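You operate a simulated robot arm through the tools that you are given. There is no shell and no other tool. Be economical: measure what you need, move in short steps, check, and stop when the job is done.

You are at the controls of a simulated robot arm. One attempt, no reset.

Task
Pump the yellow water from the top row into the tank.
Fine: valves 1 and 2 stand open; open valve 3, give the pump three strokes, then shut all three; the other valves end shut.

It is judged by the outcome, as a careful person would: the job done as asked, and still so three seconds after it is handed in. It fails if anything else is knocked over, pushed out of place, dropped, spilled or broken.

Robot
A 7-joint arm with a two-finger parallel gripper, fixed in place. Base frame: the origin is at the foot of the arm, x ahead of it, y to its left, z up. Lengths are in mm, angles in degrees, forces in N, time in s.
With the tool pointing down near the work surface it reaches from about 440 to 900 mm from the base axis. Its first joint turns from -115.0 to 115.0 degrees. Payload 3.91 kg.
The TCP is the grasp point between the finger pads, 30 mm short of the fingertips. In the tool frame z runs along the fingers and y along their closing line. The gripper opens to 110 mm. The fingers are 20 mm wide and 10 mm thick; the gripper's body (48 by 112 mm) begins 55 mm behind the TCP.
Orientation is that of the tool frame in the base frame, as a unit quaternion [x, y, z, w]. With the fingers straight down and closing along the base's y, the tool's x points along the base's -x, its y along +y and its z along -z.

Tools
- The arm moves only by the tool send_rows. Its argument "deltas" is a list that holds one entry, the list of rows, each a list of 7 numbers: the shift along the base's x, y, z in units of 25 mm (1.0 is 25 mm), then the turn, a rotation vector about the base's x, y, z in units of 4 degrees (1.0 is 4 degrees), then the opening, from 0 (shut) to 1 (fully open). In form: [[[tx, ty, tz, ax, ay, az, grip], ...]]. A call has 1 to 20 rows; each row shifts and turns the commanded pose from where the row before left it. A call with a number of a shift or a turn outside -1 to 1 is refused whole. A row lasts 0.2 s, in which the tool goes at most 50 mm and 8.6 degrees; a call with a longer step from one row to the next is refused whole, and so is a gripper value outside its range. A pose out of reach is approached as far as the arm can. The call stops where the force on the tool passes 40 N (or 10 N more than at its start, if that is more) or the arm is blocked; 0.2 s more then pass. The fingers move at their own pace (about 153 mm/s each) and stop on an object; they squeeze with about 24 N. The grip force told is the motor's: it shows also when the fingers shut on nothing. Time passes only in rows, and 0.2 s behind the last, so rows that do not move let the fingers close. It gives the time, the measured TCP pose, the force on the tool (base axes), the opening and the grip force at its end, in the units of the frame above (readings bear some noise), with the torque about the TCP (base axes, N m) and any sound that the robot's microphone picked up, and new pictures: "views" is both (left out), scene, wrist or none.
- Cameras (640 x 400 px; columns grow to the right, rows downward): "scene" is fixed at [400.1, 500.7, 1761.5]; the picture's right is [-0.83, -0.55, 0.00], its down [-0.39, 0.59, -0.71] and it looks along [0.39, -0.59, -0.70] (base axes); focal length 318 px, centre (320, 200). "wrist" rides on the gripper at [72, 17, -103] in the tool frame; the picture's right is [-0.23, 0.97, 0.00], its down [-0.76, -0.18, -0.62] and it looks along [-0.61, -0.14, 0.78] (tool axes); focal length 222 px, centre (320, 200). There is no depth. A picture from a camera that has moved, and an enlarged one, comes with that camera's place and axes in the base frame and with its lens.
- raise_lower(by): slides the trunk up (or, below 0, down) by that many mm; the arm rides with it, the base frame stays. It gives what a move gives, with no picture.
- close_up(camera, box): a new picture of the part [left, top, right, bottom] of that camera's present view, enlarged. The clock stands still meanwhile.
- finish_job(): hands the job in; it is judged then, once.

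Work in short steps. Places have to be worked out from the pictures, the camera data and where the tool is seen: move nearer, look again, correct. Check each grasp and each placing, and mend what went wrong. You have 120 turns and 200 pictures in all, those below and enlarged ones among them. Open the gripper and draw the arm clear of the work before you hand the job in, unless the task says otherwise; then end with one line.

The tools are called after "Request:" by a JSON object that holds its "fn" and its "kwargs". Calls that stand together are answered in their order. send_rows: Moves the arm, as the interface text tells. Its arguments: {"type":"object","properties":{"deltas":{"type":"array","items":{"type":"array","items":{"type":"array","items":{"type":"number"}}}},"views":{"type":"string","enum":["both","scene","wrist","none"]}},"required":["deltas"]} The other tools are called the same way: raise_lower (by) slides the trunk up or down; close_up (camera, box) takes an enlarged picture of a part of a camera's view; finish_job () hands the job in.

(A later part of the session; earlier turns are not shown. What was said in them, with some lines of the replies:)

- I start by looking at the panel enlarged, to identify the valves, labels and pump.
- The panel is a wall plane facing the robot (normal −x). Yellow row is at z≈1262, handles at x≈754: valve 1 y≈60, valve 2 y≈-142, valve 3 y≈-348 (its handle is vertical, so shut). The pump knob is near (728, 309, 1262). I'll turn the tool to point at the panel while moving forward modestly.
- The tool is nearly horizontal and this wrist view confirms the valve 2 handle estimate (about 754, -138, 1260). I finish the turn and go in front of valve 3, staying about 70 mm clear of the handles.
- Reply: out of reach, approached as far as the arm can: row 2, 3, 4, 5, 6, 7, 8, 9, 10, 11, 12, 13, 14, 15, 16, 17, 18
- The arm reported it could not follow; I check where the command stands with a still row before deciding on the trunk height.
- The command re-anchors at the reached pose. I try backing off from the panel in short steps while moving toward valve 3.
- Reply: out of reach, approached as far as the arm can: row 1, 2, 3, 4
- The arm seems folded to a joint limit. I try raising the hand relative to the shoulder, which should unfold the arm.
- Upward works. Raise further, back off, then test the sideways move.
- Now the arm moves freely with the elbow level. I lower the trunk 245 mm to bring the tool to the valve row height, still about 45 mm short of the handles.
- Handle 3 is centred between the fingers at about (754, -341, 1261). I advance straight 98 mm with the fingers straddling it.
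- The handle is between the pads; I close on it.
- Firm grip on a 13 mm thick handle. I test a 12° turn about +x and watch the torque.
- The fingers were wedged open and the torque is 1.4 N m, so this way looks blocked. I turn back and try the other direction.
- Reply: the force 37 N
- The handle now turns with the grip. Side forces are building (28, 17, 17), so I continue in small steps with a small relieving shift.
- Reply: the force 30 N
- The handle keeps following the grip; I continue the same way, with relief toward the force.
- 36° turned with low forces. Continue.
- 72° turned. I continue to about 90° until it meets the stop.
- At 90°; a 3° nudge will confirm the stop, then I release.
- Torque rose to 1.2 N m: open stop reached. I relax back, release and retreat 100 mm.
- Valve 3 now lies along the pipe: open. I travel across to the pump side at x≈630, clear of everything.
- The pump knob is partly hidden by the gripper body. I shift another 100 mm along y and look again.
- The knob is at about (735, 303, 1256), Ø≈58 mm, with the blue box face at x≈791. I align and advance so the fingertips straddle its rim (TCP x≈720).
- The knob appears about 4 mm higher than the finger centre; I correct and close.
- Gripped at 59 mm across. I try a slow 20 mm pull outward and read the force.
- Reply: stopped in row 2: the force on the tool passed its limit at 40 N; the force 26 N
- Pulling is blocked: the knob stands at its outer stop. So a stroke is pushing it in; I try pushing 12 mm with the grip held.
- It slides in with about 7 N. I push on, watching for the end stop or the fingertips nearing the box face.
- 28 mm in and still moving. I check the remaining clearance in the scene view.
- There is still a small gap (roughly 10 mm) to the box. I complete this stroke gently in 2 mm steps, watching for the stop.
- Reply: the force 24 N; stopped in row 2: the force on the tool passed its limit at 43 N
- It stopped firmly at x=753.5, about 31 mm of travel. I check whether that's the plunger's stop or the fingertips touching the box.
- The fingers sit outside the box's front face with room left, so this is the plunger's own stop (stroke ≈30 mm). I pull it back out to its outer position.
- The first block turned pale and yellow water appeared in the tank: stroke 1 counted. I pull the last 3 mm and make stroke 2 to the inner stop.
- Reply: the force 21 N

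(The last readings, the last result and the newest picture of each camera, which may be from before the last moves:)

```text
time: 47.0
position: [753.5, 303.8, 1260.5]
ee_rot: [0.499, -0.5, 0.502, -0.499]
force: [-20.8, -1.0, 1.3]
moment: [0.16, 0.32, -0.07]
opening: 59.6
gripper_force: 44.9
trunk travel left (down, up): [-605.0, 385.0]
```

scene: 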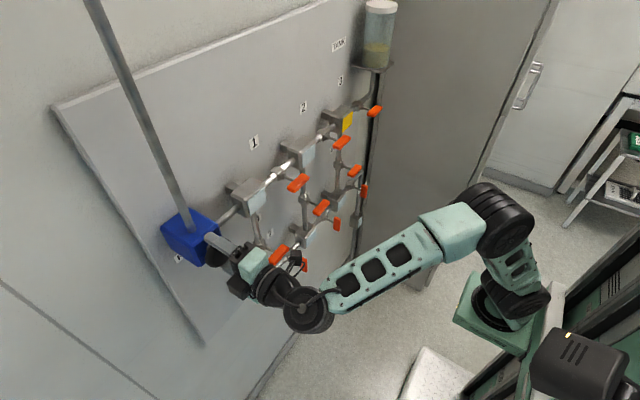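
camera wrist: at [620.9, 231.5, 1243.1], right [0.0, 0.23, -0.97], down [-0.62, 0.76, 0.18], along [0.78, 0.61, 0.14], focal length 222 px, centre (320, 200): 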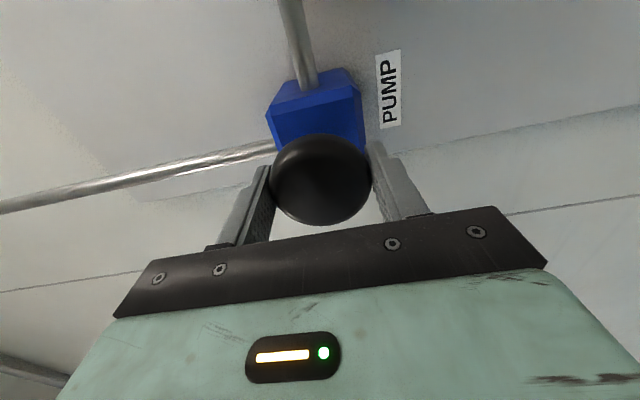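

Stroke 2 counted: the second block is now pale and only the third is yellow. I pull fully out and make stroke 3.

Request:
{"fn": "send_rows", "kwargs": {"deltas": [[[-0.25, 0, 0, 0, 0, 0, 0.0], [-0.25, 0, 0, 0, 0, 0, 0.0], [-0.25, 0, 0, 0, 0, 0, 0.0], [-0.25, 0, 0, 0, 0, 0, 0.0], [-0.25, 0, 0, 0, 0, 0, 0.0], [-0.08, 0, 0, 0, 0, 0, 0.0]]], "views": "none"}}

Request:
{"fn": "send_rows", "kwargs": {"deltas": [[[0.25, 0, 0, 0, 0, 0, 0.0], [0.25, 0, 0, 0, 0, 0, 0.0], [0.25, 0, 0, 0, 0, 0, 0.0], [0.25, 0, 0, 0, 0, 0, 0.0], [0.2, 0, 0, 0, 0, 0, 0.0], [0.08, 0, 0, 0, 0, 0, 0.0]]], "views": "scene"}}

```text
time: 48.4
position: [722.4, 304.6, 1259.1]
ee_rot: [0.499, -0.499, 0.501, -0.5]
force: [0.0, 9.2, 9.7]
moment: [-0.22, 0.78, 0.08]
opening: 59.3
gripper_force: 44.6
trunk travel left (down, up): [-605.0, 385.0]
```

```text
time: 49.8
position: [754.4, 303.5, 1258.9]
ee_rot: [0.498, -0.501, 0.501, -0.5]
force: [-17.3, -6.8, 1.5]
moment: [0.11, 0.51, -0.42]
opening: 59.3
gripper_force: 45.1
trunk travel left (down, up): [-605.0, 385.0]
```

scene: 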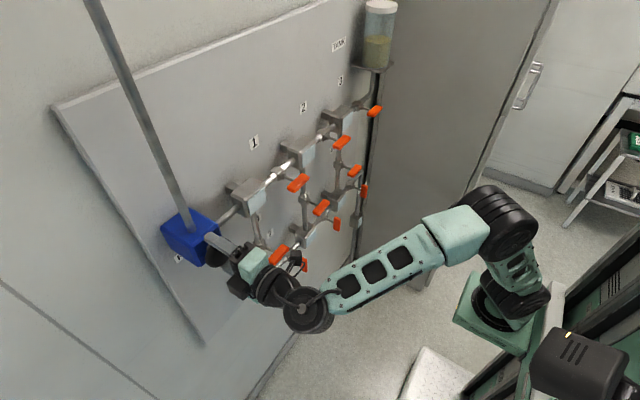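

All three blocks are pale and the tank holds the yellow water. I return the knob to its outer position, release it and back away.

Request:
{"fn": "send_rows", "kwargs": {"deltas": [[[-0.25, 0, 0, 0, 0, 0, 0.0], [-0.25, 0, 0, 0, 0, 0, 0.0], [-0.25, 0, 0, 0, 0, 0, 0.0], [-0.25, 0, 0, 0, 0, 0, 0.0], [-0.25, 0, 0, 0, 0, 0, 0.0], [-0.04, 0, 0, 0, 0, 0, 0.0], [0, 0, 0, 0, 0, 0, 0.9], [0, 0, 0, 0, 0, 0, 0.9], [-1, 0, 0, 0, 0, 0, 0.9], [-1, 0, 0, 0, 0, 0, 0.9], [-1, 0, 0, 0, 0, 0, 0.9], [-1, 0, 0, 0, 0, 0, 0.9]]]}}

```text
time: 52.4
position: [622.6, 305.3, 1259.5]
ee_rot: [0.499, -0.5, 0.502, -0.499]
force: [-0.6, -0.1, -1.0]
moment: [0.0, 0.0, -0.02]
opening: 98.7
gripper_force: 0.0
trunk travel left (down, up): [-605.0, 385.0]
camera wrist: at [519.0, 231.5, 1242.7], right [0.0, 0.23, -0.97], down [-0.62, 0.76, 0.18], along [0.78, 0.6, 0.14], focal length 222 px, centre (320, 200)
```

scene: 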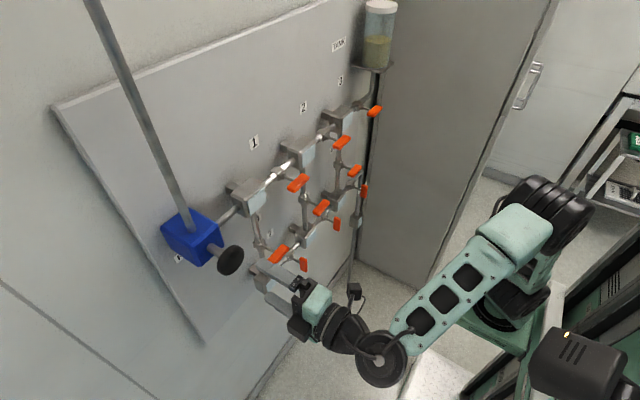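
wrist: 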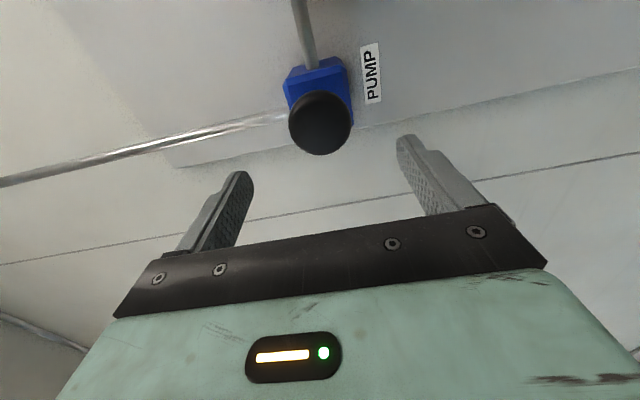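

Everything is as intended. Next is valve 1: I move to y≈61 in front of its handle with the fingers already closing vertically.

Request:
{"fn": "send_rows", "kwargs": {"deltas": [[[0, -0.976, 0, 0, 0, 0, 0.7], [0, -0.976, 0, 0, 0, 0, 0.7], [0, -0.976, 0, 0, 0, 0, 0.7], [0, -0.976, 0, 0, 0, 0, 0.7], [0, -0.976, 0, 0, 0, 0, 0.7], [0, -0.976, 0, 0, 0, 0, 0.7], [0, -0.976, 0, 0, 0, 0, 0.7], [0, -0.976, 0, 0, 0, 0, 0.7], [0, -0.976, 0, 0, 0, 0, 0.7], [0, -0.976, 0, 0, 0, 0, 0.7], [0.6, 0, 0, 0, 0, 0, 0.7]]]}}

```text
time: 54.8
position: [638.1, 60.3, 1257.7]
ee_rot: [0.498, -0.5, 0.502, -0.5]
force: [-0.1, -0.3, 0.9]
moment: [-0.01, 0.04, 0.03]
opening: 77.0
gripper_force: 0.0
trunk travel left (down, up): [-605.0, 385.0]
camera wrist: at [534.0, -12.9, 1241.2], right [0.0, 0.23, -0.97], down [-0.62, 0.76, 0.18], along [0.78, 0.6, 0.14], focal length 222 px, centre (320, 200)
```

scene: 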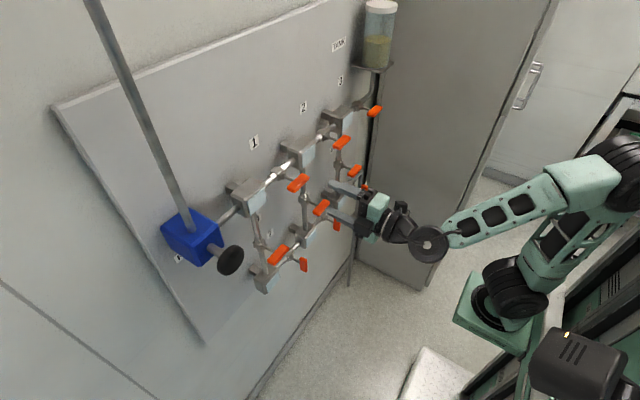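
wrist: 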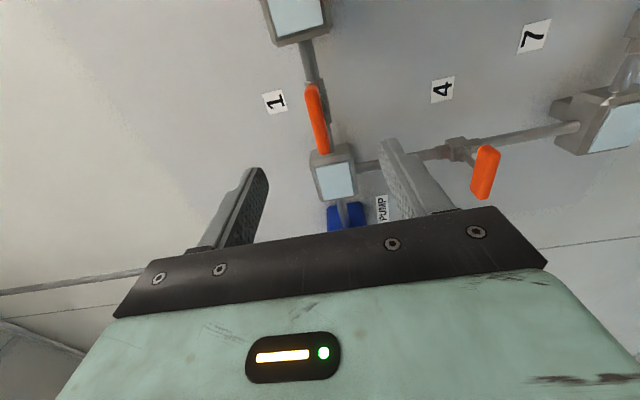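

Handle 1 shows at about (752, 62, 1260), using the same bias as seen on valve 3. I advance to straddle it.

Request:
{"fn": "send_rows", "kwargs": {"deltas": [[[0.5, 0.08, 0.09, 0, 0, 0, 0.7], [1, 0, 0, 0, 0, 0, 0.7], [1, 0, 0, 0, 0, 0, 0.7], [1, 0, 0, 0, 0, 0, 0.7], [0.95, 0, 0, 0, 0, 0, 0.7]]]}}

```text
time: 56.0
position: [750.6, 61.5, 1261.5]
ee_rot: [0.498, -0.5, 0.502, -0.5]
force: [-0.9, 1.1, 0.2]
moment: [0.02, 0.0, 0.01]
opening: 76.9
gripper_force: 0.1
trunk travel left (down, up): [-605.0, 385.0]
camera wrist: at [646.3, -10.6, 1245.4], right [0.0, 0.23, -0.97], down [-0.62, 0.76, 0.18], along [0.78, 0.6, 0.14], focal length 222 px, centre (320, 200)
```

scene: 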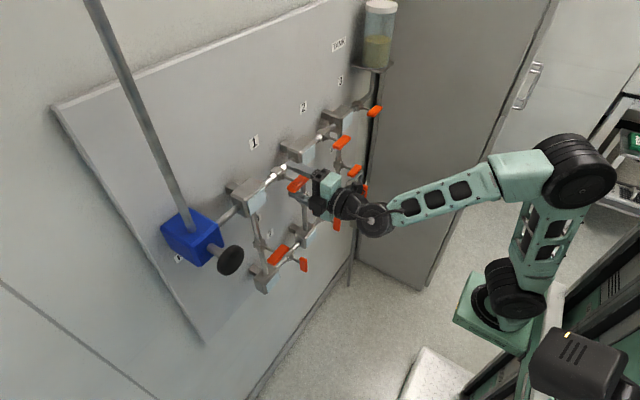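
wrist: 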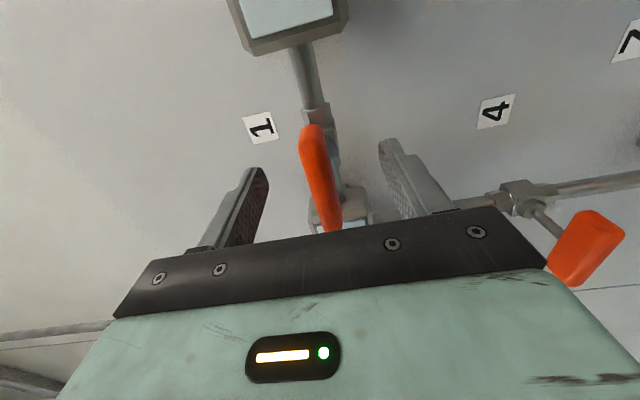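

The view matches the good grasp on valve 3. I close and test turning 12° about +x (the closing direction for valve 3).

Request:
{"fn": "send_rows", "kwargs": {"deltas": [[[0, 0, 0, 0, 0, 0, 0.0], [0, 0, 0, 0, 0, 0, 0.0], [0, 0, 0, 0, 0, 0, 0.0], [0, 0, 0, 0.6, 0, 0, 0.0], [0, 0, 0, 0.6, 0, 0, 0.0], [0, 0, 0, 0.6, 0, 0, 0.0], [0, 0, 0, 0.6, 0, 0, 0.0], [0, 0, 0, 0.6, 0, 0, 0.0]]], "views": "wrist"}}

```text
time: 57.8
position: [751.3, 61.6, 1259.8]
ee_rot: [-0.444, 0.551, -0.446, 0.549]
force: [2.7, -2.0, -16.5]
moment: [0.04, -0.12, 1.2]
opening: 12.9
gripper_force: 44.7
trunk travel left (down, up): [-605.0, 385.0]
camera wrist: at [646.5, -5.4, 1229.2], right [0.0, 0.43, -0.9], down [-0.62, 0.71, 0.33], along [0.78, 0.56, 0.26], focal length 222 px, centre (320, 200)
```

wrist: 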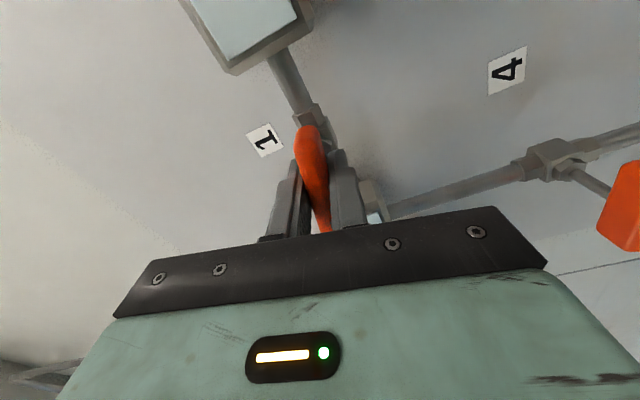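

Opening stays 12.9 mm and axial torque is near zero: the handle is turning. I relieve the −z force and continue.

Request:
{"fn": "send_rows", "kwargs": {"deltas": [[[0, 0, -0.04, 0.7, 0, 0, 0.0], [0, 0, 0, 0.7, 0, 0, 0.0], [0, 0, 0, 0.7, 0, 0, 0.0], [0, 0, 0, 0.7, 0, 0, 0.0], [0, 0, 0, 0.7, 0, 0, 0.0], [0, 0, 0, 0.7, 0, 0, 0.0], [0, 0, 0, 0.7, 0, 0, 0.0], [0, 0, 0, 0.7, 0, 0, 0.0], [0, 0, 0, 0.7, 0, 0, 0.0]]], "views": "none"}}

```text
time: 59.8
position: [750.6, 61.6, 1261.3]
ee_rot: [-0.312, 0.634, -0.315, 0.633]
force: [12.1, -0.7, 4.5]
moment: [0.0, 1.36, -0.68]
opening: 13.2
gripper_force: 44.9
trunk travel left (down, up): [-605.0, 385.0]
```

Request:
{"fn": "send_rows", "kwargs": {"deltas": [[[0.02, 0, 0, 0.7, 0, 0, 0.0], [0, 0, 0, 0.7, 0, 0, 0.0], [0, 0, 0, 0.7, 0, 0, 0.0], [0, 0, 0, 0.7, 0, 0, 0.0], [0, 0, 0, 0.7, 0, 0, 0.0], [0, 0, 0, 0.7, 0, 0, 0.0], [0, 0, 0, 0.7, 0, 0, 0.0], [0, 0, 0, 0.7, 0, 0, 0.0], [0, 0, 0, 0.7, 0, 0, 0.0]]], "views": "none"}}

Request:
{"fn": "send_rows", "kwargs": {"deltas": [[[0, 0, 0, 0.7, 0, 0, 0.0], [0, 0, 0, 0.7, 0, 0, 0.0], [0, 0, 0, 0.7, 0, 0, 0.0], [0, 0, 0, 0.7, 0, 0, 0.0], [0, 0, 0, 0.7, 0, 0, 0.0], [0, 0, 0, 0.7, 0, 0, 0.0]]], "views": "none"}}

```text
time: 61.8
position: [750.6, 60.3, 1260.8]
ee_rot: [-0.166, 0.687, -0.17, 0.687]
force: [20.3, -8.1, 19.3]
moment: [-0.05, -0.69, 1.07]
opening: 12.8
gripper_force: 45.2
trunk travel left (down, up): [-605.0, 385.0]
```

```text
time: 63.2
position: [749.9, 60.1, 1261.5]
ee_rot: [-0.063, 0.704, -0.067, 0.704]
force: [11.6, -12.7, 21.9]
moment: [-0.04, 0.78, 0.4]
opening: 12.8
gripper_force: 44.8
trunk travel left (down, up): [-605.0, 385.0]
```

About 10° remain; I relieve the side force and turn to the stop plus a slight over-turn.

Request:
{"fn": "send_rows", "kwargs": {"deltas": [[[0.02, -0.03, 0.05, 0.65, 0, 0, 0.0], [0, 0, 0, 0.65, 0, 0, 0.0], [0, 0, 0, 0.65, 0, 0, 0.0], [0, 0, 0, 0.65, 0, 0, 0.0], [0, 0, 0, 0.4, 0, 0, 0.0], [0, 0, 0, 0.4, 0, 0, 0.0]]]}}

```text
time: 64.6
position: [750.6, 60.4, 1261.4]
ee_rot: [0.019, 0.708, 0.017, 0.705]
force: [4.6, -13.3, 9.8]
moment: [-1.13, -0.24, 0.23]
opening: 13.5
gripper_force: 45.0
trunk travel left (down, up): [-605.0, 385.0]
camera wrist: at [646.3, 80.4, 1191.0], right [0.0, 0.96, 0.28], down [-0.62, -0.21, 0.75], along [0.78, -0.17, 0.6], focal length 222 px, centre (320, 200)
```

scene: 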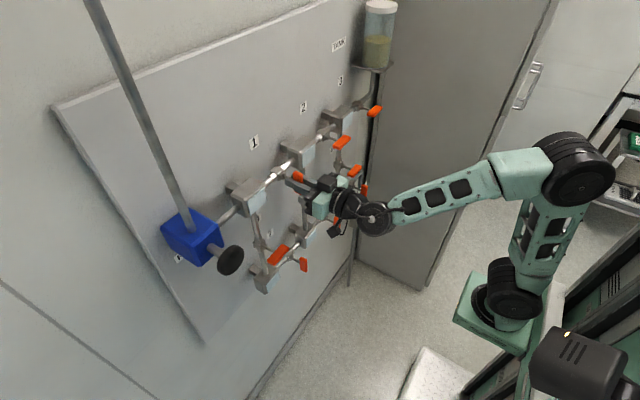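
wrist: 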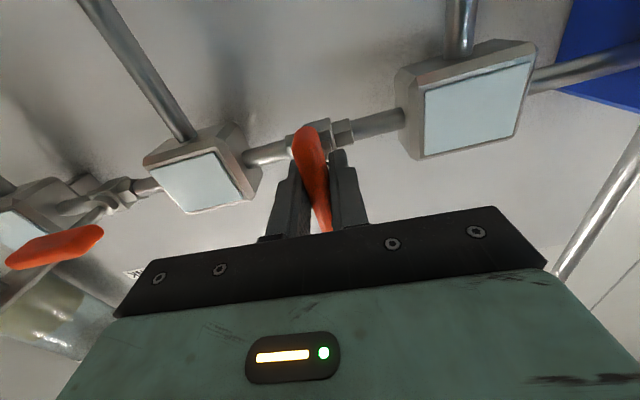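

Valve 1 is at its shut stop (torque 1.1 N m). I relax, release, retreat 110 mm, and begin turning the tool back for valve 2.

Request:
{"fn": "send_rows", "kwargs": {"deltas": [[[0, 0, 0, -0.7, 0, 0, 0.0], [0, 0, 0, 0, 0, 0, 0.7], [0, 0, 0, 0, 0, 0, 0.7], [-1, 0, 0, 0, 0, 0, 0.7], [-1, 0, 0, 0, 0, 0, 0.7], [-1, 0, 0, 0, 0, 0, 0.7], [-1, 0, 0, 0, 0, 0, 0.7], [-0.4, 0, 0, 0, 0, 0, 0.7], [0, -0.6, 0, -1, 0, 0, 0.7], [0, -0.6, 0, -1, 0, 0, 0.7], [0, -0.6, 0, -1, 0, 0, 0.7], [0, -0.6, 0, -1, 0, 0, 0.7], [0, -0.6, 0, -1, 0, 0, 0.7], [0, -0.6, 0, -1, 0, 0, 0.7], [0, -0.6, 0, -1, 0, 0, 0.7], [0, -0.6, 0, -1, 0, 0, 0.7], [0, -0.6, 0, -1, 0, 0, 0.7], [0, -0.6, 0, -1, 0, 0, 0.7]]], "views": "scene"}}

```text
time: 68.4
position: [645.7, -88.8, 1251.9]
ee_rot: [-0.241, 0.665, -0.243, 0.664]
force: [-0.3, -0.1, -0.4]
moment: [-0.02, -0.01, 0.0]
opening: 77.0
gripper_force: 0.1
out of reach, approached as far as the arm can: row 16, 17
trunk travel left (down, up): [-605.0, 385.0]
```

scene: 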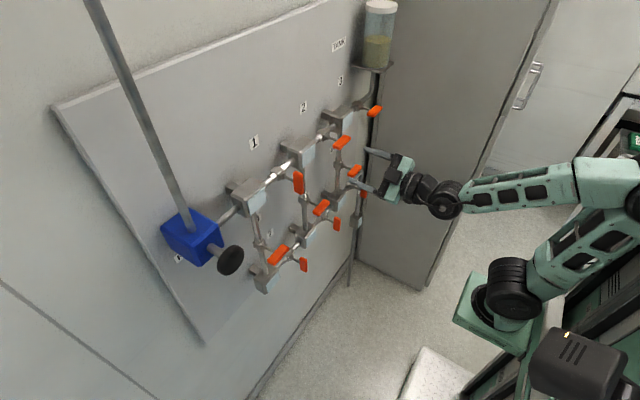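

Valve 1 is vertical (shut). Continue the turn and align with valve 2.

Request:
{"fn": "send_rows", "kwargs": {"deltas": [[[0.3, -0.154, 0.03, -0.96, 0, 0, 0.7], [0.1, -0.154, 0.03, -0.96, 0, 0, 0.7], [0, -0.154, 0.03, -0.96, 0, 0, 0.7], [0, -0.154, 0.03, -0.96, 0, 0, 0.7], [0, -0.154, 0.03, -0.96, 0, 0, 0.7], [0, -0.154, 0.03, -0.96, 0, 0, 0.7], [0, -0.154, 0.03, -0.96, 0, 0, 0.7], [0, -0.154, 0.03, -0.96, 0, 0, 0.7], [0, -0.154, 0.03, -0.96, 0, 0, 0.7], [0, -0.154, 0.03, -0.96, 0, 0, 0.7], [0, -0.154, 0.03, -0.96, 0, 0, 0.7], [0, -0.154, 0.03, -0.96, 0, 0, 0.7], [0, -0.154, 0, -0.96, 0, 0, 0.7]]]}}

```text
time: 71.2
position: [671.6, -122.2, 1258.0]
ee_rot: [-0.497, 0.502, -0.502, 0.499]
force: [-0.3, 0.2, 0.1]
moment: [-0.02, 0.01, 0.0]
opening: 77.1
gripper_force: 0.0
out of reach, approached as far as the arm can: row 6, 7, 9, 11, 13
trunk travel left (down, up): [-605.0, 385.0]
camera wrist: at [567.5, -193.3, 1241.6], right [0.0, 0.23, -0.97], down [-0.62, 0.77, 0.18], along [0.79, 0.6, 0.14], focal length 222 px, centre (320, 200)
```

scene: 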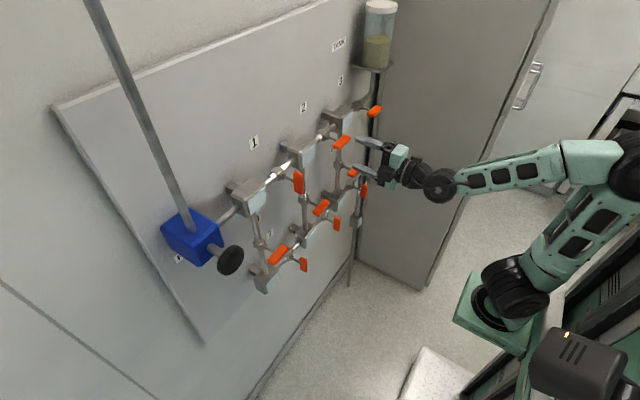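
wrist: 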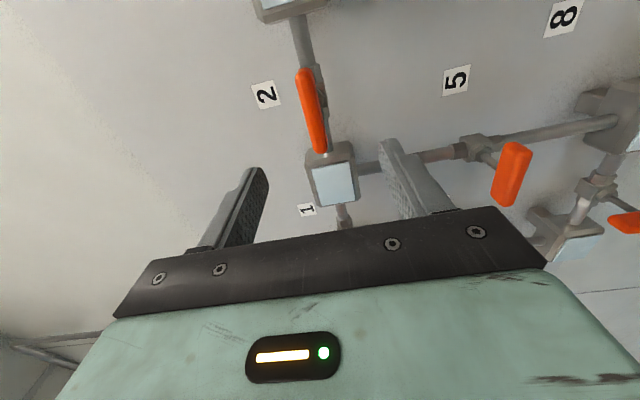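

Orientation is right; valve 2's handle is at about (752, -138, 1260). I shift sideways and advance.

Request:
{"fn": "send_rows", "kwargs": {"deltas": [[[0.05, -0.65, 0.1, 0, 0, 0, 0.7], [0.8, 0, 0, 0, 0, 0, 0.7], [0.8, 0, 0, 0, 0, 0, 0.7], [0.8, 0, 0, 0, 0, 0, 0.7], [0.7, 0, 0, 0, 0, 0, 0.7]]], "views": "wrist"}}

```text
time: 72.4
position: [756.9, -127.9, 1260.6]
ee_rot: [0.498, -0.501, 0.502, -0.499]
force: [-0.7, -0.4, 0.3]
moment: [0.0, 0.03, 0.02]
opening: 77.0
gripper_force: 0.1
out of reach, approached as far as the arm can: row 1
trunk travel left (down, up): [-605.0, 385.0]
camera wrist: at [652.1, -200.4, 1243.7], right [0.0, 0.23, -0.97], down [-0.62, 0.76, 0.18], along [0.78, 0.6, 0.14], focal length 222 px, centre (320, 200)
```

wrist: 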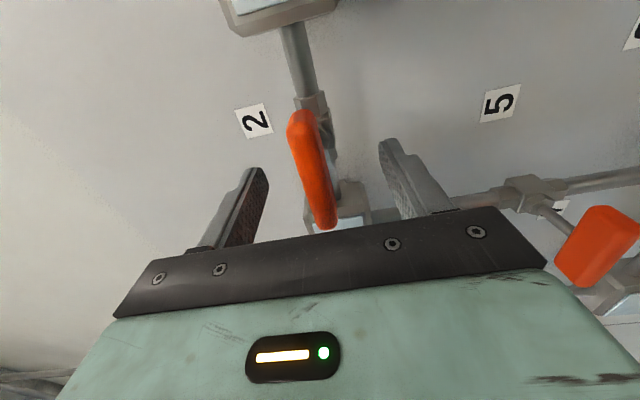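

I'm 10 mm off in y and 7 mm too deep; correct in place.

Request:
{"fn": "send_rows", "kwargs": {"deltas": [[[-0.14, -0.21, 0.02, 0, 0, 0, 0.7], [-0.14, -0.21, 0, 0, 0, 0, 0.7]]], "views": "wrist"}}

```text
time: 73.0
position: [750.3, -137.9, 1261.3]
ee_rot: [0.499, -0.501, 0.501, -0.5]
force: [-0.2, 0.6, -1.0]
moment: [-0.01, 0.02, -0.02]
opening: 76.9
gripper_force: 0.1
trunk travel left (down, up): [-605.0, 385.0]
camera wrist: at [645.3, -210.3, 1244.2], right [0.0, 0.23, -0.97], down [-0.62, 0.76, 0.18], along [0.78, 0.6, 0.14], focal length 222 px, centre (320, 200)
```

wrist: 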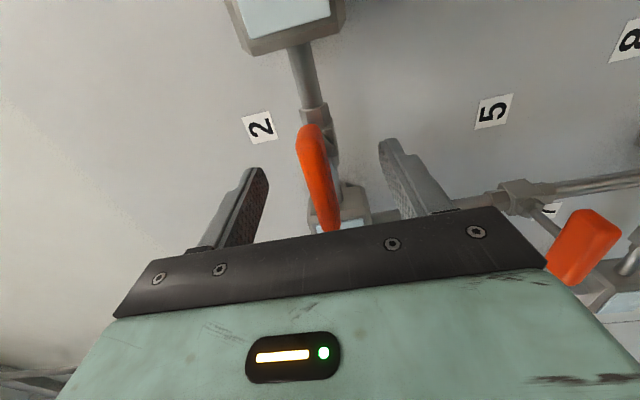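

Aligned exactly as for valve 1. Close and start turning +x.

Request:
{"fn": "send_rows", "kwargs": {"deltas": [[[0, 0, 0, 0, 0, 0, 0.0], [0, 0, 0, 0, 0, 0, 0.0], [0, 0, 0, 0, 0, 0, 0.0], [0, 0, 0, 0.6, 0, 0, 0.0], [0, 0, 0, 0.6, 0, 0, 0.0], [0, 0, 0, 0.6, 0, 0, 0.0], [0, 0, 0, 0.6, 0, 0, 0.0], [0, 0, 0, 0.6, 0, 0, 0.0]]], "views": "none"}}

```text
time: 74.8
position: [749.6, -138.6, 1260.9]
ee_rot: [-0.443, 0.551, -0.444, 0.55]
force: [-7.9, -2.5, -16.1]
moment: [0.03, -0.19, 1.2]
opening: 12.8
gripper_force: 45.3
trunk travel left (down, up): [-605.0, 385.0]
```

Turning freely; continue.

Request:
{"fn": "send_rows", "kwargs": {"deltas": [[[-0.02, 0, -0.04, 0.7, 0, 0, 0.0], [0, 0, 0, 0.7, 0, 0, 0.0], [0, 0, 0, 0.7, 0, 0, 0.0], [0, 0, 0, 0.7, 0, 0, 0.0], [0, 0, 0, 0.7, 0, 0, 0.0], [0, 0, 0, 0.7, 0, 0, 0.0], [0, 0, 0, 0.7, 0, 0, 0.0], [0, 0, 0, 0.7, 0, 0, 0.0], [0, 0, 0, 0.7, 0, 0, 0.0]]], "views": "none"}}

Request:
{"fn": "send_rows", "kwargs": {"deltas": [[[0.02, 0, 0, 0.7, 0, 0, 0.0], [0, 0, 0, 0.7, 0, 0, 0.0], [0, 0, 0, 0.7, 0, 0, 0.0], [0, 0, 0, 0.7, 0, 0, 0.0], [0, 0, 0, 0.7, 0, 0, 0.0], [0, 0, 0, 0.7, 0, 0, 0.0], [0, 0, 0, 0.7, 0, 0, 0.0], [0, 0, 0, 0.7, 0, 0, 0.0], [0, 0, 0, 0.7, 0, 0, 0.0]]], "views": "none"}}

```text
time: 76.8
position: [748.7, -139.0, 1261.6]
ee_rot: [-0.311, 0.634, -0.315, 0.634]
force: [3.4, -5.4, 13.1]
moment: [-0.03, 0.94, -0.15]
opening: 12.8
gripper_force: 45.0
trunk travel left (down, up): [-605.0, 385.0]
```

```text
time: 78.8
position: [749.1, -139.6, 1263.1]
ee_rot: [-0.165, 0.687, -0.169, 0.687]
force: [10.2, -9.8, 25.2]
moment: [-0.06, 0.45, 0.63]
opening: 13.0
gripper_force: 45.3
trunk travel left (down, up): [-605.0, 385.0]
```

About 27° remain; I relieve the side force and continue to the stop.

Request:
{"fn": "send_rows", "kwargs": {"deltas": [[[0.02, -0.02, 0.05, 0.7, 0, 0, 0.0], [0, 0, 0, 0.7, 0, 0, 0.0], [0, 0, 0, 0.7, 0, 0, 0.0], [0, 0, 0, 0.7, 0, 0, 0.0], [0, 0, 0, 0.7, 0, 0, 0.0]]], "views": "none"}}

Request:
{"fn": "send_rows", "kwargs": {"deltas": [[[0, -0.02, 0.02, 0.7, 0, 0, 0.0], [0, 0, 0, 0.7, 0, 0, 0.0], [0, 0, 0, 0.7, 0, 0, 0.0], [0, 0, 0, 0.7, 0, 0, 0.0], [0, 0, 0, 0.5, 0, 0, 0.0], [0, 0, 0, 0.5, 0, 0, 0.0]]], "views": "scene"}}

```text
time: 80.0
position: [748.3, -138.4, 1261.1]
ee_rot: [-0.082, 0.703, -0.084, 0.702]
force: [1.1, -10.8, 20.9]
moment: [-0.04, 1.37, 0.35]
opening: 13.0
gripper_force: 44.9
trunk travel left (down, up): [-605.0, 385.0]
```

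```text
time: 81.4
position: [749.7, -140.1, 1261.9]
ee_rot: [0.012, 0.708, 0.009, 0.706]
force: [0.1, -12.2, 14.9]
moment: [-1.1, 0.87, 0.3]
opening: 13.3
gripper_force: 45.1
trunk travel left (down, up): [-605.0, 385.0]
```

scene: 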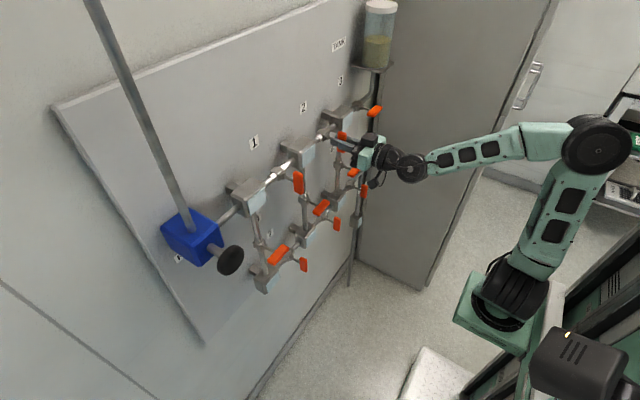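

Valve 2 is at its shut stop. Release, retreat, and travel to valve 3 while turning the tool.

Request:
{"fn": "send_rows", "kwargs": {"deltas": [[[0, 0, 0, -0.5, 0, 0, 0.0], [0, 0, 0, 0, 0, 0, 0.7], [0, 0, 0, 0, 0, 0, 0.7], [-1, 0, 0, 0, 0, 0, 0.7], [-1, 0, 0, 0, 0, 0, 0.7], [-1, 0, 0, 0, 0, 0, 0.7], [-0.6, 0, 0, 0, 0, 0, 0.7], [0, -1, 0, 0, 0, 0, 0.7], [0, -1, 0, 0, 0, 0, 0.7], [0, -1, 0, 0, 0, 0, 0.7], [0, -1, 0, 0, 0, 0, 0.7], [0, -1, 0, -0.9, 0, 0, 0.7], [0, -1, 0, -0.9, 0, 0, 0.7], [0, -1, 0, -0.9, 0, 0, 0.7], [0, -0.9, 0, -0.9, 0, 0, 0.7], [0, 0, 0, -0.9, 0, 0, 0.7], [0, 0, 0, -0.9, 0, 0, 0.7], [0, 0, 0, -0.9, 0, 0, 0.7], [0, 0, 0, -0.9, 0, 0, 0.7], [0, 0, 0, -0.9, 0, 0, 0.7]]], "views": "none"}}

```text
time: 85.6
position: [732.1, -158.9, 1297.9]
ee_rot: [-0.196, 0.681, -0.202, 0.676]
force: [0.7, -0.1, -0.5]
moment: [0.0, -0.01, 0.01]
opening: 77.0
gripper_force: 0.1
out of reach, approached as far as the arm can: row 6, 7, 8, 9, 10, 11, 12, 13, 14, 15
trunk travel left (down, up): [-605.0, 385.0]
```

The arm met a folding limit and wandered; I look before moving again.

Request:
{"fn": "send_rows", "kwargs": {"deltas": [[[0, 0, 0, 0, 0, 0, 0.7]]]}}

Request:
{"fn": "close_up", "kwargs": {"camera": "scene", "box": [270, 80, 430, 180]}}

```text
time: 86.0
position: [731.7, -159.6, 1298.7]
ee_rot: [-0.195, 0.681, -0.203, 0.676]
force: [0.1, -0.6, 0.9]
moment: [0.01, -0.01, -0.01]
opening: 77.0
gripper_force: 0.0
trunk travel left (down, up): [-605.0, 385.0]
camera wrist: at [627.7, -183.6, 1229.5], right [0.01, 0.94, -0.34], down [-0.62, 0.27, 0.74], along [0.79, 0.2, 0.58], focal length 222 px, centre (320, 200)
```

scene: 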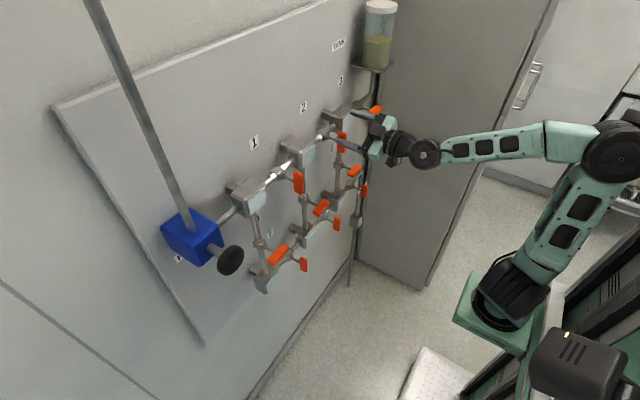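
wrist: 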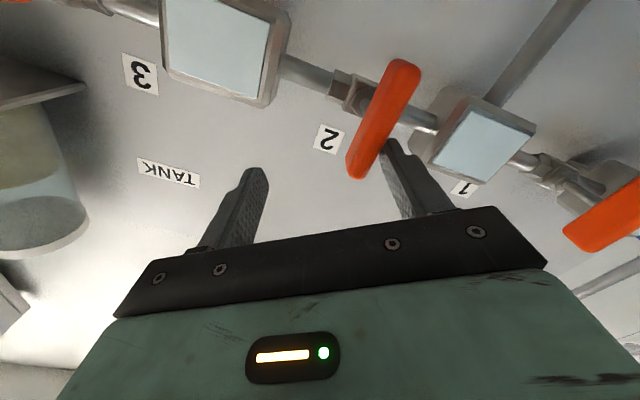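

```text
4.00 times, centred on (350, 130) of scene
camera zoom: at [400.1, 500.7, 1761.5], right [-0.83, -0.55, 0.0], down [-0.39, 0.59, -0.71], along [0.39, -0.59, -0.7], focal length 1273 px, centre (200, 480)
```

zoom: 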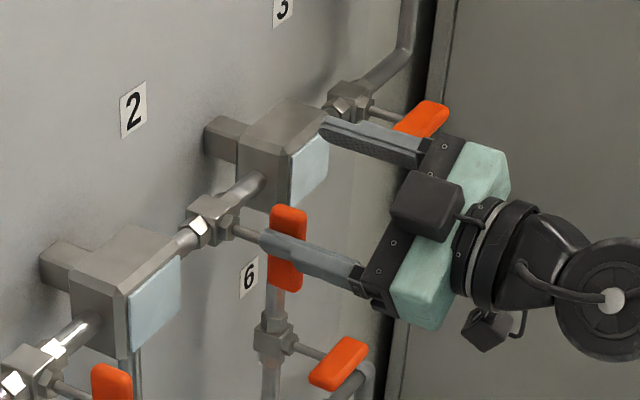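

One finger is beside handle 2 (about 6 mm away) with no contact force. I shift 5 mm in +y away from it, then rise straight up, which unfolds the arm as it did before.

Request:
{"fn": "send_rows", "kwargs": {"deltas": [[[0, 0.2, 0, 0, 0, 0, 0.7], [0, 0, 0.6, 0, 0, 0, 0.7], [0, 0, 0.8, 0, 0, 0, 0.7], [0, 0, 1, 0, 0, 0, 0.7]]], "views": "none"}}

```text
time: 87.0
position: [732.0, -157.9, 1357.3]
ee_rot: [-0.198, 0.68, -0.201, 0.677]
force: [0.1, -1.2, 0.0]
moment: [-0.02, -0.01, 0.01]
opening: 76.9
gripper_force: 0.1
trunk travel left (down, up): [-605.0, 385.0]
```

Clear of handle 2. Rise a bit more and retreat.

Request:
{"fn": "send_rows", "kwargs": {"deltas": [[[0, 0, 1, 0, 0, 0, 0.7], [0, 0, 1, 0, 0, 0, 0.7], [0, 0, 1, 0, 0, 0, 0.7], [0, 0, 1, 0, 0, 0, 0.7], [-1, 0, 0, 0, 0, 0, 0.7], [-1, 0, 0, 0, 0, 0, 0.7], [-0.9, 0, 0, 0, 0, 0, 0.7]]], "views": "scene"}}

Request:
{"fn": "close_up", "kwargs": {"camera": "scene", "box": [240, 80, 400, 180]}}

```text
time: 88.6
position: [680.8, -155.6, 1453.6]
ee_rot: [-0.198, 0.68, -0.2, 0.678]
force: [-0.9, 0.1, -0.1]
moment: [0.0, -0.01, -0.02]
opening: 76.9
gripper_force: 0.0
out of reach, approached as far as the arm can: row 4, 7
trunk travel left (down, up): [-605.0, 385.0]
```

scene: 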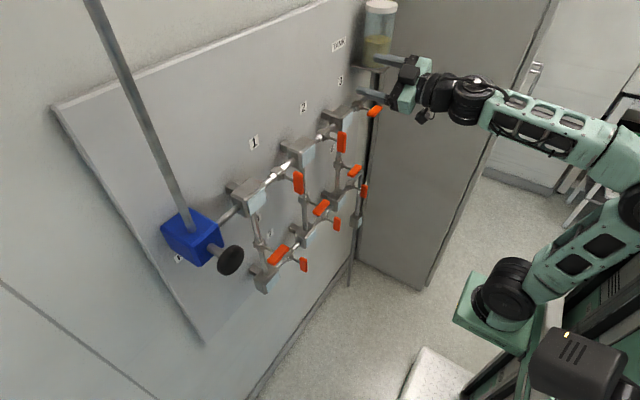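

```text
4.00 times, centred on (320, 130) of scene
camera zoom: at [400.1, 500.7, 1761.5], right [-0.83, -0.55, 0.0], down [-0.39, 0.59, -0.71], along [0.39, -0.59, -0.7], focal length 1273 px, centre (320, 480)
```

zoom: 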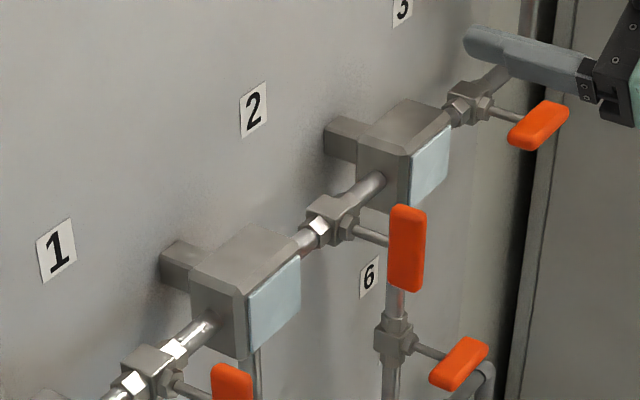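

Valves 1 and 2 clearly stand vertical (shut); valve 3 is still open. I turn the remaining 57° up here while drifting toward valve 3.

Request:
{"fn": "send_rows", "kwargs": {"deltas": [[[0, -0.4, 0, -0.95, 0, 0, 0.7], [0, -0.4, 0, -0.95, 0, 0, 0.7], [0, -0.4, 0, -0.95, 0, 0, 0.7], [0, -0.4, 0, -0.95, 0, 0, 0.7], [0, -0.4, 0, -0.95, 0, 0, 0.7], [0, -0.4, 0, -0.95, 0, 0, 0.7], [0, -0.4, 0, -0.95, 0, 0, 0.7], [0, -0.4, 0, -0.95, 0, 0, 0.7], [0, 0, 0, -0.95, 0, 0, 0.7], [0, 0, 0, -0.95, 0, 0, 0.7], [0, 0, 0, -0.95, 0, 0, 0.7], [0, 0, 0, -0.95, 0, 0, 0.7], [0, 0, 0, -0.95, 0, 0, 0.7], [0, 0, 0, -0.95, 0, 0, 0.7], [0, 0, 0, -0.95, 0, 0, 0.7]]], "views": "none"}}

```text
time: 91.8
position: [679.7, -236.2, 1453.5]
ee_rot: [-0.498, 0.502, -0.5, 0.5]
force: [-0.6, -0.6, -0.5]
moment: [-0.01, 0.01, 0.03]
opening: 77.1
gripper_force: 0.1
trunk travel left (down, up): [-605.0, 385.0]
```

Turned correctly. I lower the trunk 192 mm to row height (tips at x≈710, clear of all handles), then move across to valve 3.

Request:
{"fn": "raise_lower", "kwargs": {"by": -192}}

Request:
{"fn": "send_rows", "kwargs": {"deltas": [[[-0.2, -0.8, 0, 0, 0, 0, 0.7], [-0.2, -0.8, 0, 0, 0, 0, 0.7], [-0.2, -0.8, 0, 0, 0, 0, 0.7], [0, -0.8, 0, 0, 0, 0, 0.7], [0, -0.88, 0, 0, 0, 0, 0.7]]]}}

```text
time: 93.9
position: [680.1, -235.5, 1261.7]
ee_rot: [-0.497, 0.501, -0.5, 0.501]
force: [0.0, 0.1, 0.6]
moment: [-0.01, 0.01, 0.03]
opening: 76.7
gripper_force: 0.0
trunk travel left (down, up): [-413.0, 577.0]
```

```text
time: 95.1
position: [664.8, -337.6, 1262.5]
ee_rot: [-0.497, 0.501, -0.501, 0.502]
force: [-0.2, -0.2, 0.0]
moment: [0.01, 0.06, -0.01]
opening: 76.9
gripper_force: 0.0
trunk travel left (down, up): [-413.0, 577.0]
camera wrist: at [561.3, -410.3, 1245.0], right [0.0, 0.23, -0.97], down [-0.62, 0.76, 0.18], along [0.78, 0.6, 0.15], focal length 222 px, centre (320, 200)
```

scene: 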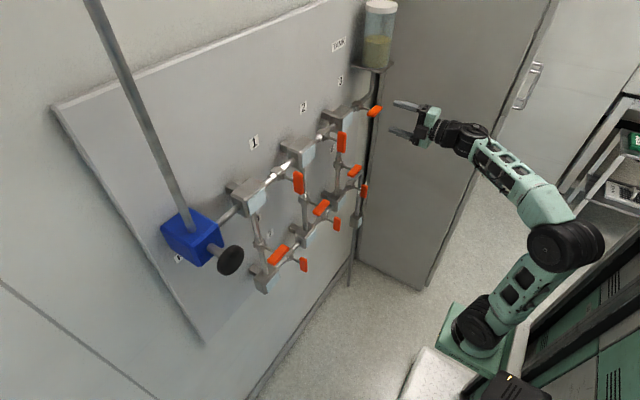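
wrist: 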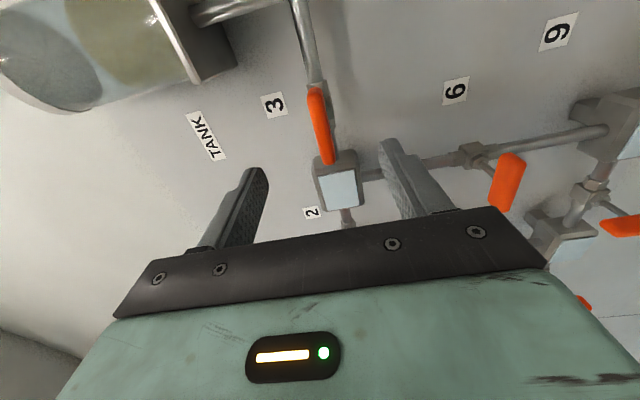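

In front of valve 3 at the known place. Advance to (750, -338.5, 1261) and close.

Request:
{"fn": "send_rows", "kwargs": {"deltas": [[[0.85, -0.03, -0.06, 0, 0, 0, 0.7], [0.85, 0, 0, 0, 0, 0, 0.7], [0.85, 0, 0, 0, 0, 0, 0.7], [0.85, 0, 0, 0, 0, 0, 0.7], [0, 0, 0, 0, 0, 0, 0.7]]], "views": "wrist"}}

```text
time: 96.3
position: [748.7, -338.3, 1260.1]
ee_rot: [-0.497, 0.502, -0.5, 0.501]
force: [0.3, 0.2, 0.3]
moment: [0.05, -0.01, -0.05]
opening: 77.0
gripper_force: 0.2
trunk travel left (down, up): [-413.0, 577.0]
camera wrist: at [646.0, -410.8, 1243.2], right [0.0, 0.23, -0.97], down [-0.62, 0.76, 0.18], along [0.78, 0.6, 0.15], focal length 222 px, centre (320, 200)
```

wrist: 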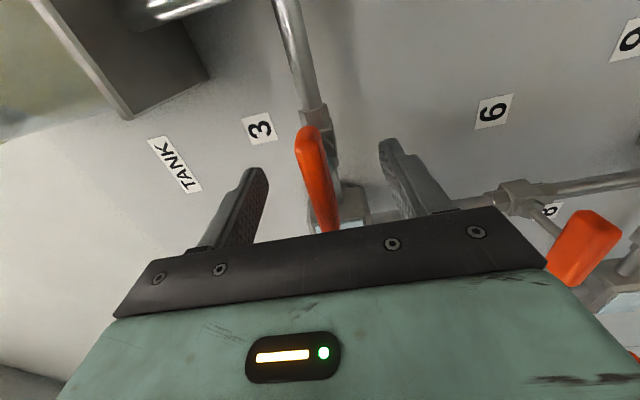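

Well aligned. Close and turn +x.

Request:
{"fn": "send_rows", "kwargs": {"deltas": [[[0, 0, 0, 0, 0, 0, 0.0], [0, 0, 0, 0, 0, 0, 0.0], [0, 0, 0, 0, 0, 0, 0.0], [0, 0, 0, 0.6, 0, 0, 0.0], [0, 0, 0, 0.6, 0, 0, 0.0], [0, 0, 0, 0.6, 0, 0, 0.0], [0, 0, 0, 0.6, 0, 0, 0.0], [0, 0, 0, 0.6, 0, 0, 0.0]]], "views": "none"}}

Request:
{"fn": "send_rows", "kwargs": {"deltas": [[[0, 0, -0.04, 0.7, 0, 0, 0.0], [0, 0, 0, 0.7, 0, 0, 0.0], [0, 0, 0, 0.7, 0, 0, 0.0], [0, 0, 0, 0.7, 0, 0, 0.0], [0, 0, 0, 0.7, 0, 0, 0.0], [0, 0, 0, 0.7, 0, 0, 0.0], [0, 0, 0, 0.7, 0, 0, 0.0], [0, 0, 0, 0.7, 0, 0, 0.0]]], "views": "none"}}

```text
time: 98.1
position: [749.5, -338.5, 1260.7]
ee_rot: [-0.442, 0.551, -0.445, 0.55]
force: [6.0, -2.1, 4.3]
moment: [-0.04, 0.35, 0.18]
opening: 13.1
gripper_force: 45.4
trunk travel left (down, up): [-413.0, 577.0]
```

```text
time: 99.5
position: [749.4, -338.7, 1261.1]
ee_rot: [-0.361, 0.606, -0.364, 0.608]
force: [13.7, -2.9, 9.5]
moment: [0.0, 1.07, -0.46]
opening: 12.9
gripper_force: 44.8
trunk travel left (down, up): [-413.0, 577.0]
stopped in row 6: the force on the tool passed its limit at 41 N (the readings are from after the stop); the commanded pose is now the measured one
```

A brief force peak stopped it; I relieve and continue more slowly.

Request:
{"fn": "send_rows", "kwargs": {"deltas": [[[0.02, 0, 0.03, 0.4, 0, 0, 0.0], [0, 0, 0, 0.5, 0, 0, 0.0], [0, 0, 0, 0.5, 0, 0, 0.0], [0, 0, 0, 0.5, 0, 0, 0.0], [0, 0, 0, 0.5, 0, 0, 0.0]]], "views": "none"}}

Request:
{"fn": "send_rows", "kwargs": {"deltas": [[[0, 0, 0, 0.5, 0, 0, 0.0], [0, 0, 0, 0.5, 0, 0, 0.0], [0, 0, 0, 0.5, 0, 0, 0.0], [0, 0, 0, 0.5, 0, 0, 0.0], [0, 0, 0, 0.5, 0, 0, 0.0]]], "views": "none"}}

```text
time: 100.7
position: [750.5, -338.9, 1260.7]
ee_rot: [-0.309, 0.635, -0.312, 0.635]
force: [2.2, -2.3, -1.0]
moment: [0.0, -0.07, 1.21]
opening: 12.9
gripper_force: 45.2
trunk travel left (down, up): [-413.0, 577.0]
```

```text
time: 101.9
position: [750.8, -338.5, 1261.3]
ee_rot: [-0.252, 0.66, -0.256, 0.66]
force: [-5.3, 0.0, -8.6]
moment: [0.03, 0.17, 0.81]
opening: 12.9
gripper_force: 44.8
trunk travel left (down, up): [-413.0, 577.0]
```

Low forces, 42° remain. Continue.

Request:
{"fn": "send_rows", "kwargs": {"deltas": [[[0, 0, -0.01, 0.6, 0, 0, 0.0], [0, 0, 0, 0.6, 0, 0, 0.0], [0, 0, 0, 0.6, 0, 0, 0.0], [0, 0, 0, 0.6, 0, 0, 0.0], [0, 0, 0, 0.6, 0, 0, 0.0], [0, 0, 0, 0.6, 0, 0, 0.0], [0, 0, 0, 0.6, 0, 0, 0.0]]], "views": "none"}}

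Request:
{"fn": "send_rows", "kwargs": {"deltas": [[[0, 0, 0, 0.6, 0, 0, 0.0], [0, 0, 0, 0.6, 0, 0, 0.0], [0, 0, 0, 0.6, 0, 0, 0.0], [0, 0, 0, 0.6, 0, 0, 0.0], [0, 0, 0, 0.6, 0, 0, 0.0], [0, 0, 0, 0.6, 0, 0, 0.0]]], "views": "none"}}

```text
time: 103.5
position: [749.6, -339.8, 1261.5]
ee_rot: [-0.153, 0.69, -0.157, 0.69]
force: [-0.8, -2.2, -1.0]
moment: [-0.03, 0.77, 0.38]
opening: 12.8
gripper_force: 44.9
trunk travel left (down, up): [-413.0, 577.0]
```

```text
time: 104.9
position: [749.9, -339.4, 1261.0]
ee_rot: [-0.065, 0.704, -0.068, 0.704]
force: [-1.6, -6.2, -0.9]
moment: [-0.02, -0.12, 0.91]
opening: 12.8
gripper_force: 44.9
trunk travel left (down, up): [-413.0, 577.0]
```

The last 11° plus a slight over-turn to confirm the stop.

Request:
{"fn": "send_rows", "kwargs": {"deltas": [[[0, -0.02, 0, 0.6, 0, 0, 0.0], [0, 0, 0, 0.6, 0, 0, 0.0], [0, 0, 0, 0.6, 0, 0, 0.0], [0, 0, 0, 0.6, 0, 0, 0.0], [0, 0, 0, 0.5, 0, 0, 0.0], [0, 0, 0, 0.5, 0, 0, 0.0]]], "views": "wrist"}}

```text
time: 106.3
position: [749.9, -339.3, 1261.7]
ee_rot: [0.018, 0.708, 0.014, 0.706]
force: [5.0, -10.1, 4.0]
moment: [-1.17, 0.77, 0.58]
opening: 13.4
gripper_force: 45.2
trunk travel left (down, up): [-413.0, 577.0]
camera wrist: at [646.0, -319.5, 1190.6], right [0.01, 0.96, 0.27], down [-0.62, -0.21, 0.75], along [0.78, -0.17, 0.6], focal length 222 px, centre (320, 200)
```

wrist: 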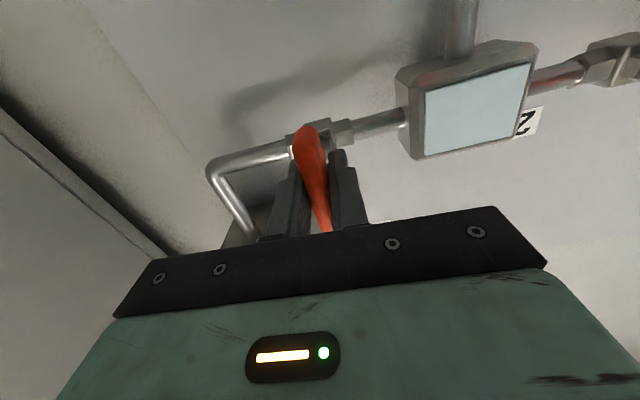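

Shut stop reached. Relax, release and retreat in short steps.

Request:
{"fn": "send_rows", "kwargs": {"deltas": [[[0, 0, 0, -0.6, 0, 0, 0.0], [0, 0, 0, 0, 0, 0, 0.7], [0, 0, 0, 0, 0, 0, 0.7], [-1, 0, 0, 0, 0, 0, 0.7], [-1, 0, 0, 0, 0, 0, 0.7], [-1, 0, 0, 0, 0, 0, 0.7], [-1, 0, 0, 0, 0, 0, 0.7]]]}}

Request:
{"fn": "close_up", "kwargs": {"camera": "scene", "box": [240, 80, 400, 180]}}

Request:
{"fn": "close_up", "kwargs": {"camera": "scene", "box": [200, 170, 392, 290]}}

Request:
{"fn": "close_up", "kwargs": {"camera": "scene", "box": [330, 0, 426, 60]}}

```text
time: 107.9
position: [648.7, -338.5, 1261.1]
ee_rot: [0.003, 0.708, 0.0, 0.707]
force: [0.4, 0.0, 0.6]
moment: [0.0, -0.05, -0.03]
opening: 76.8
gripper_force: 0.2
trunk travel left (down, up): [-413.0, 577.0]
camera wrist: at [545.4, -321.8, 1189.1], right [0.01, 0.97, 0.23], down [-0.62, -0.18, 0.76], along [0.78, -0.15, 0.6], focal length 222 px, centre (320, 200)
```

scene: 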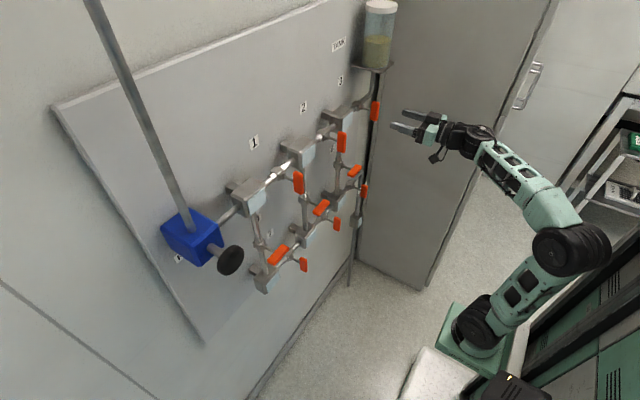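
wrist: 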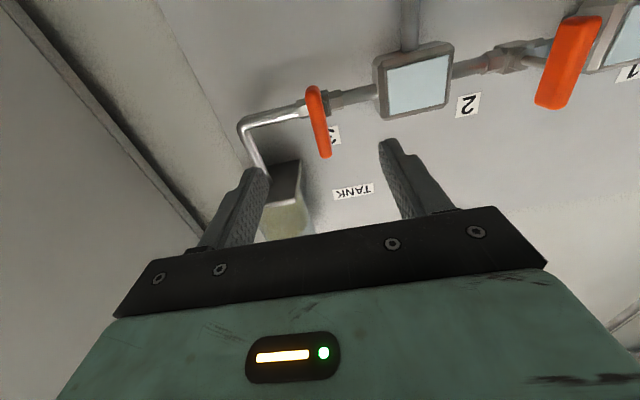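

```text
4.00 times, centred on (320, 130) of scene
camera zoom: at [400.1, 500.7, 1761.5], right [-0.83, -0.55, 0.0], down [-0.39, 0.59, -0.71], along [0.39, -0.59, -0.7], focal length 1273 px, centre (320, 480)
```

zoom: 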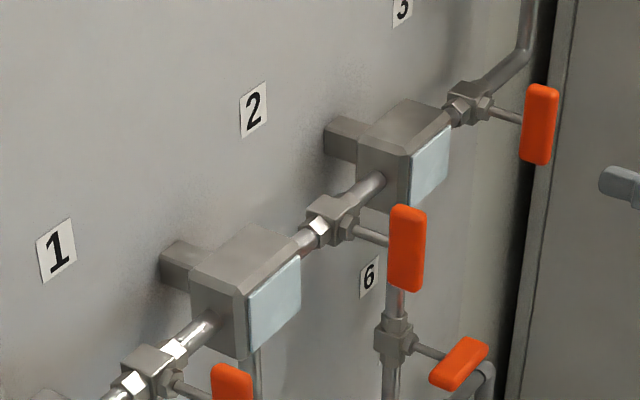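

```text
3.33 times, centred on (296, 230) of scene
camera zoom: at [400.1, 500.7, 1761.5], right [-0.83, -0.55, 0.0], down [-0.39, 0.59, -0.71], along [0.39, -0.59, -0.7], focal length 1061 px, centre (400, 100)
```

zoom: 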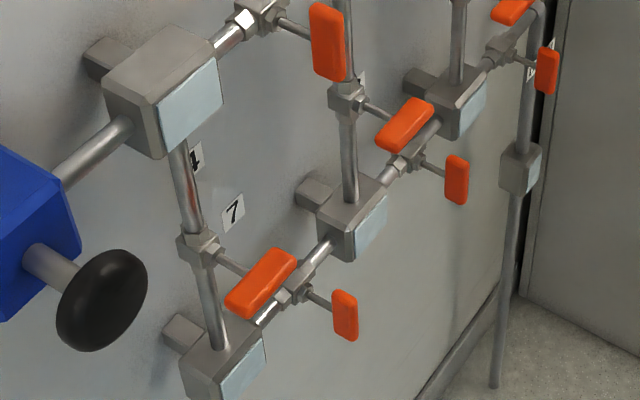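

```text
6.67 times, centred on (378, 30) of scene
camera zoom: at [400.1, 500.7, 1761.5], right [-0.83, -0.55, 0.0], down [-0.39, 0.59, -0.71], along [0.39, -0.59, -0.7], focal length 2122 px, centre (-67, 1333)
```

zoom: 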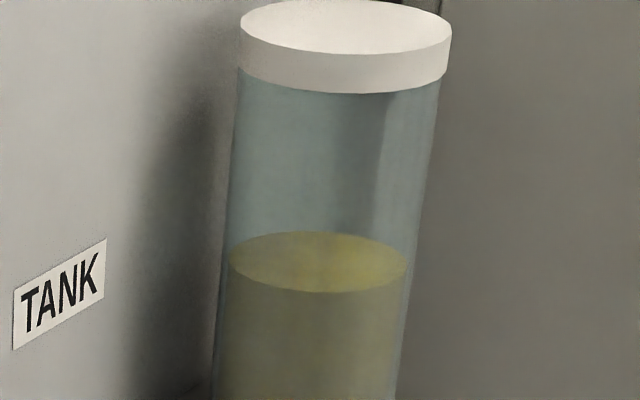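

All valves are shut, the yellow water is in the tank, and the arm is open and about 70 mm clear of the panel. I hand in.

Request:
{"fn": "finish_job", "kwargs": {}}

```text
The job is handed in.
```

The yellow water is in the tank after three pump strokes, valves 1, 2 and 3 are shut, the other valves are still shut, and the job is handed in.
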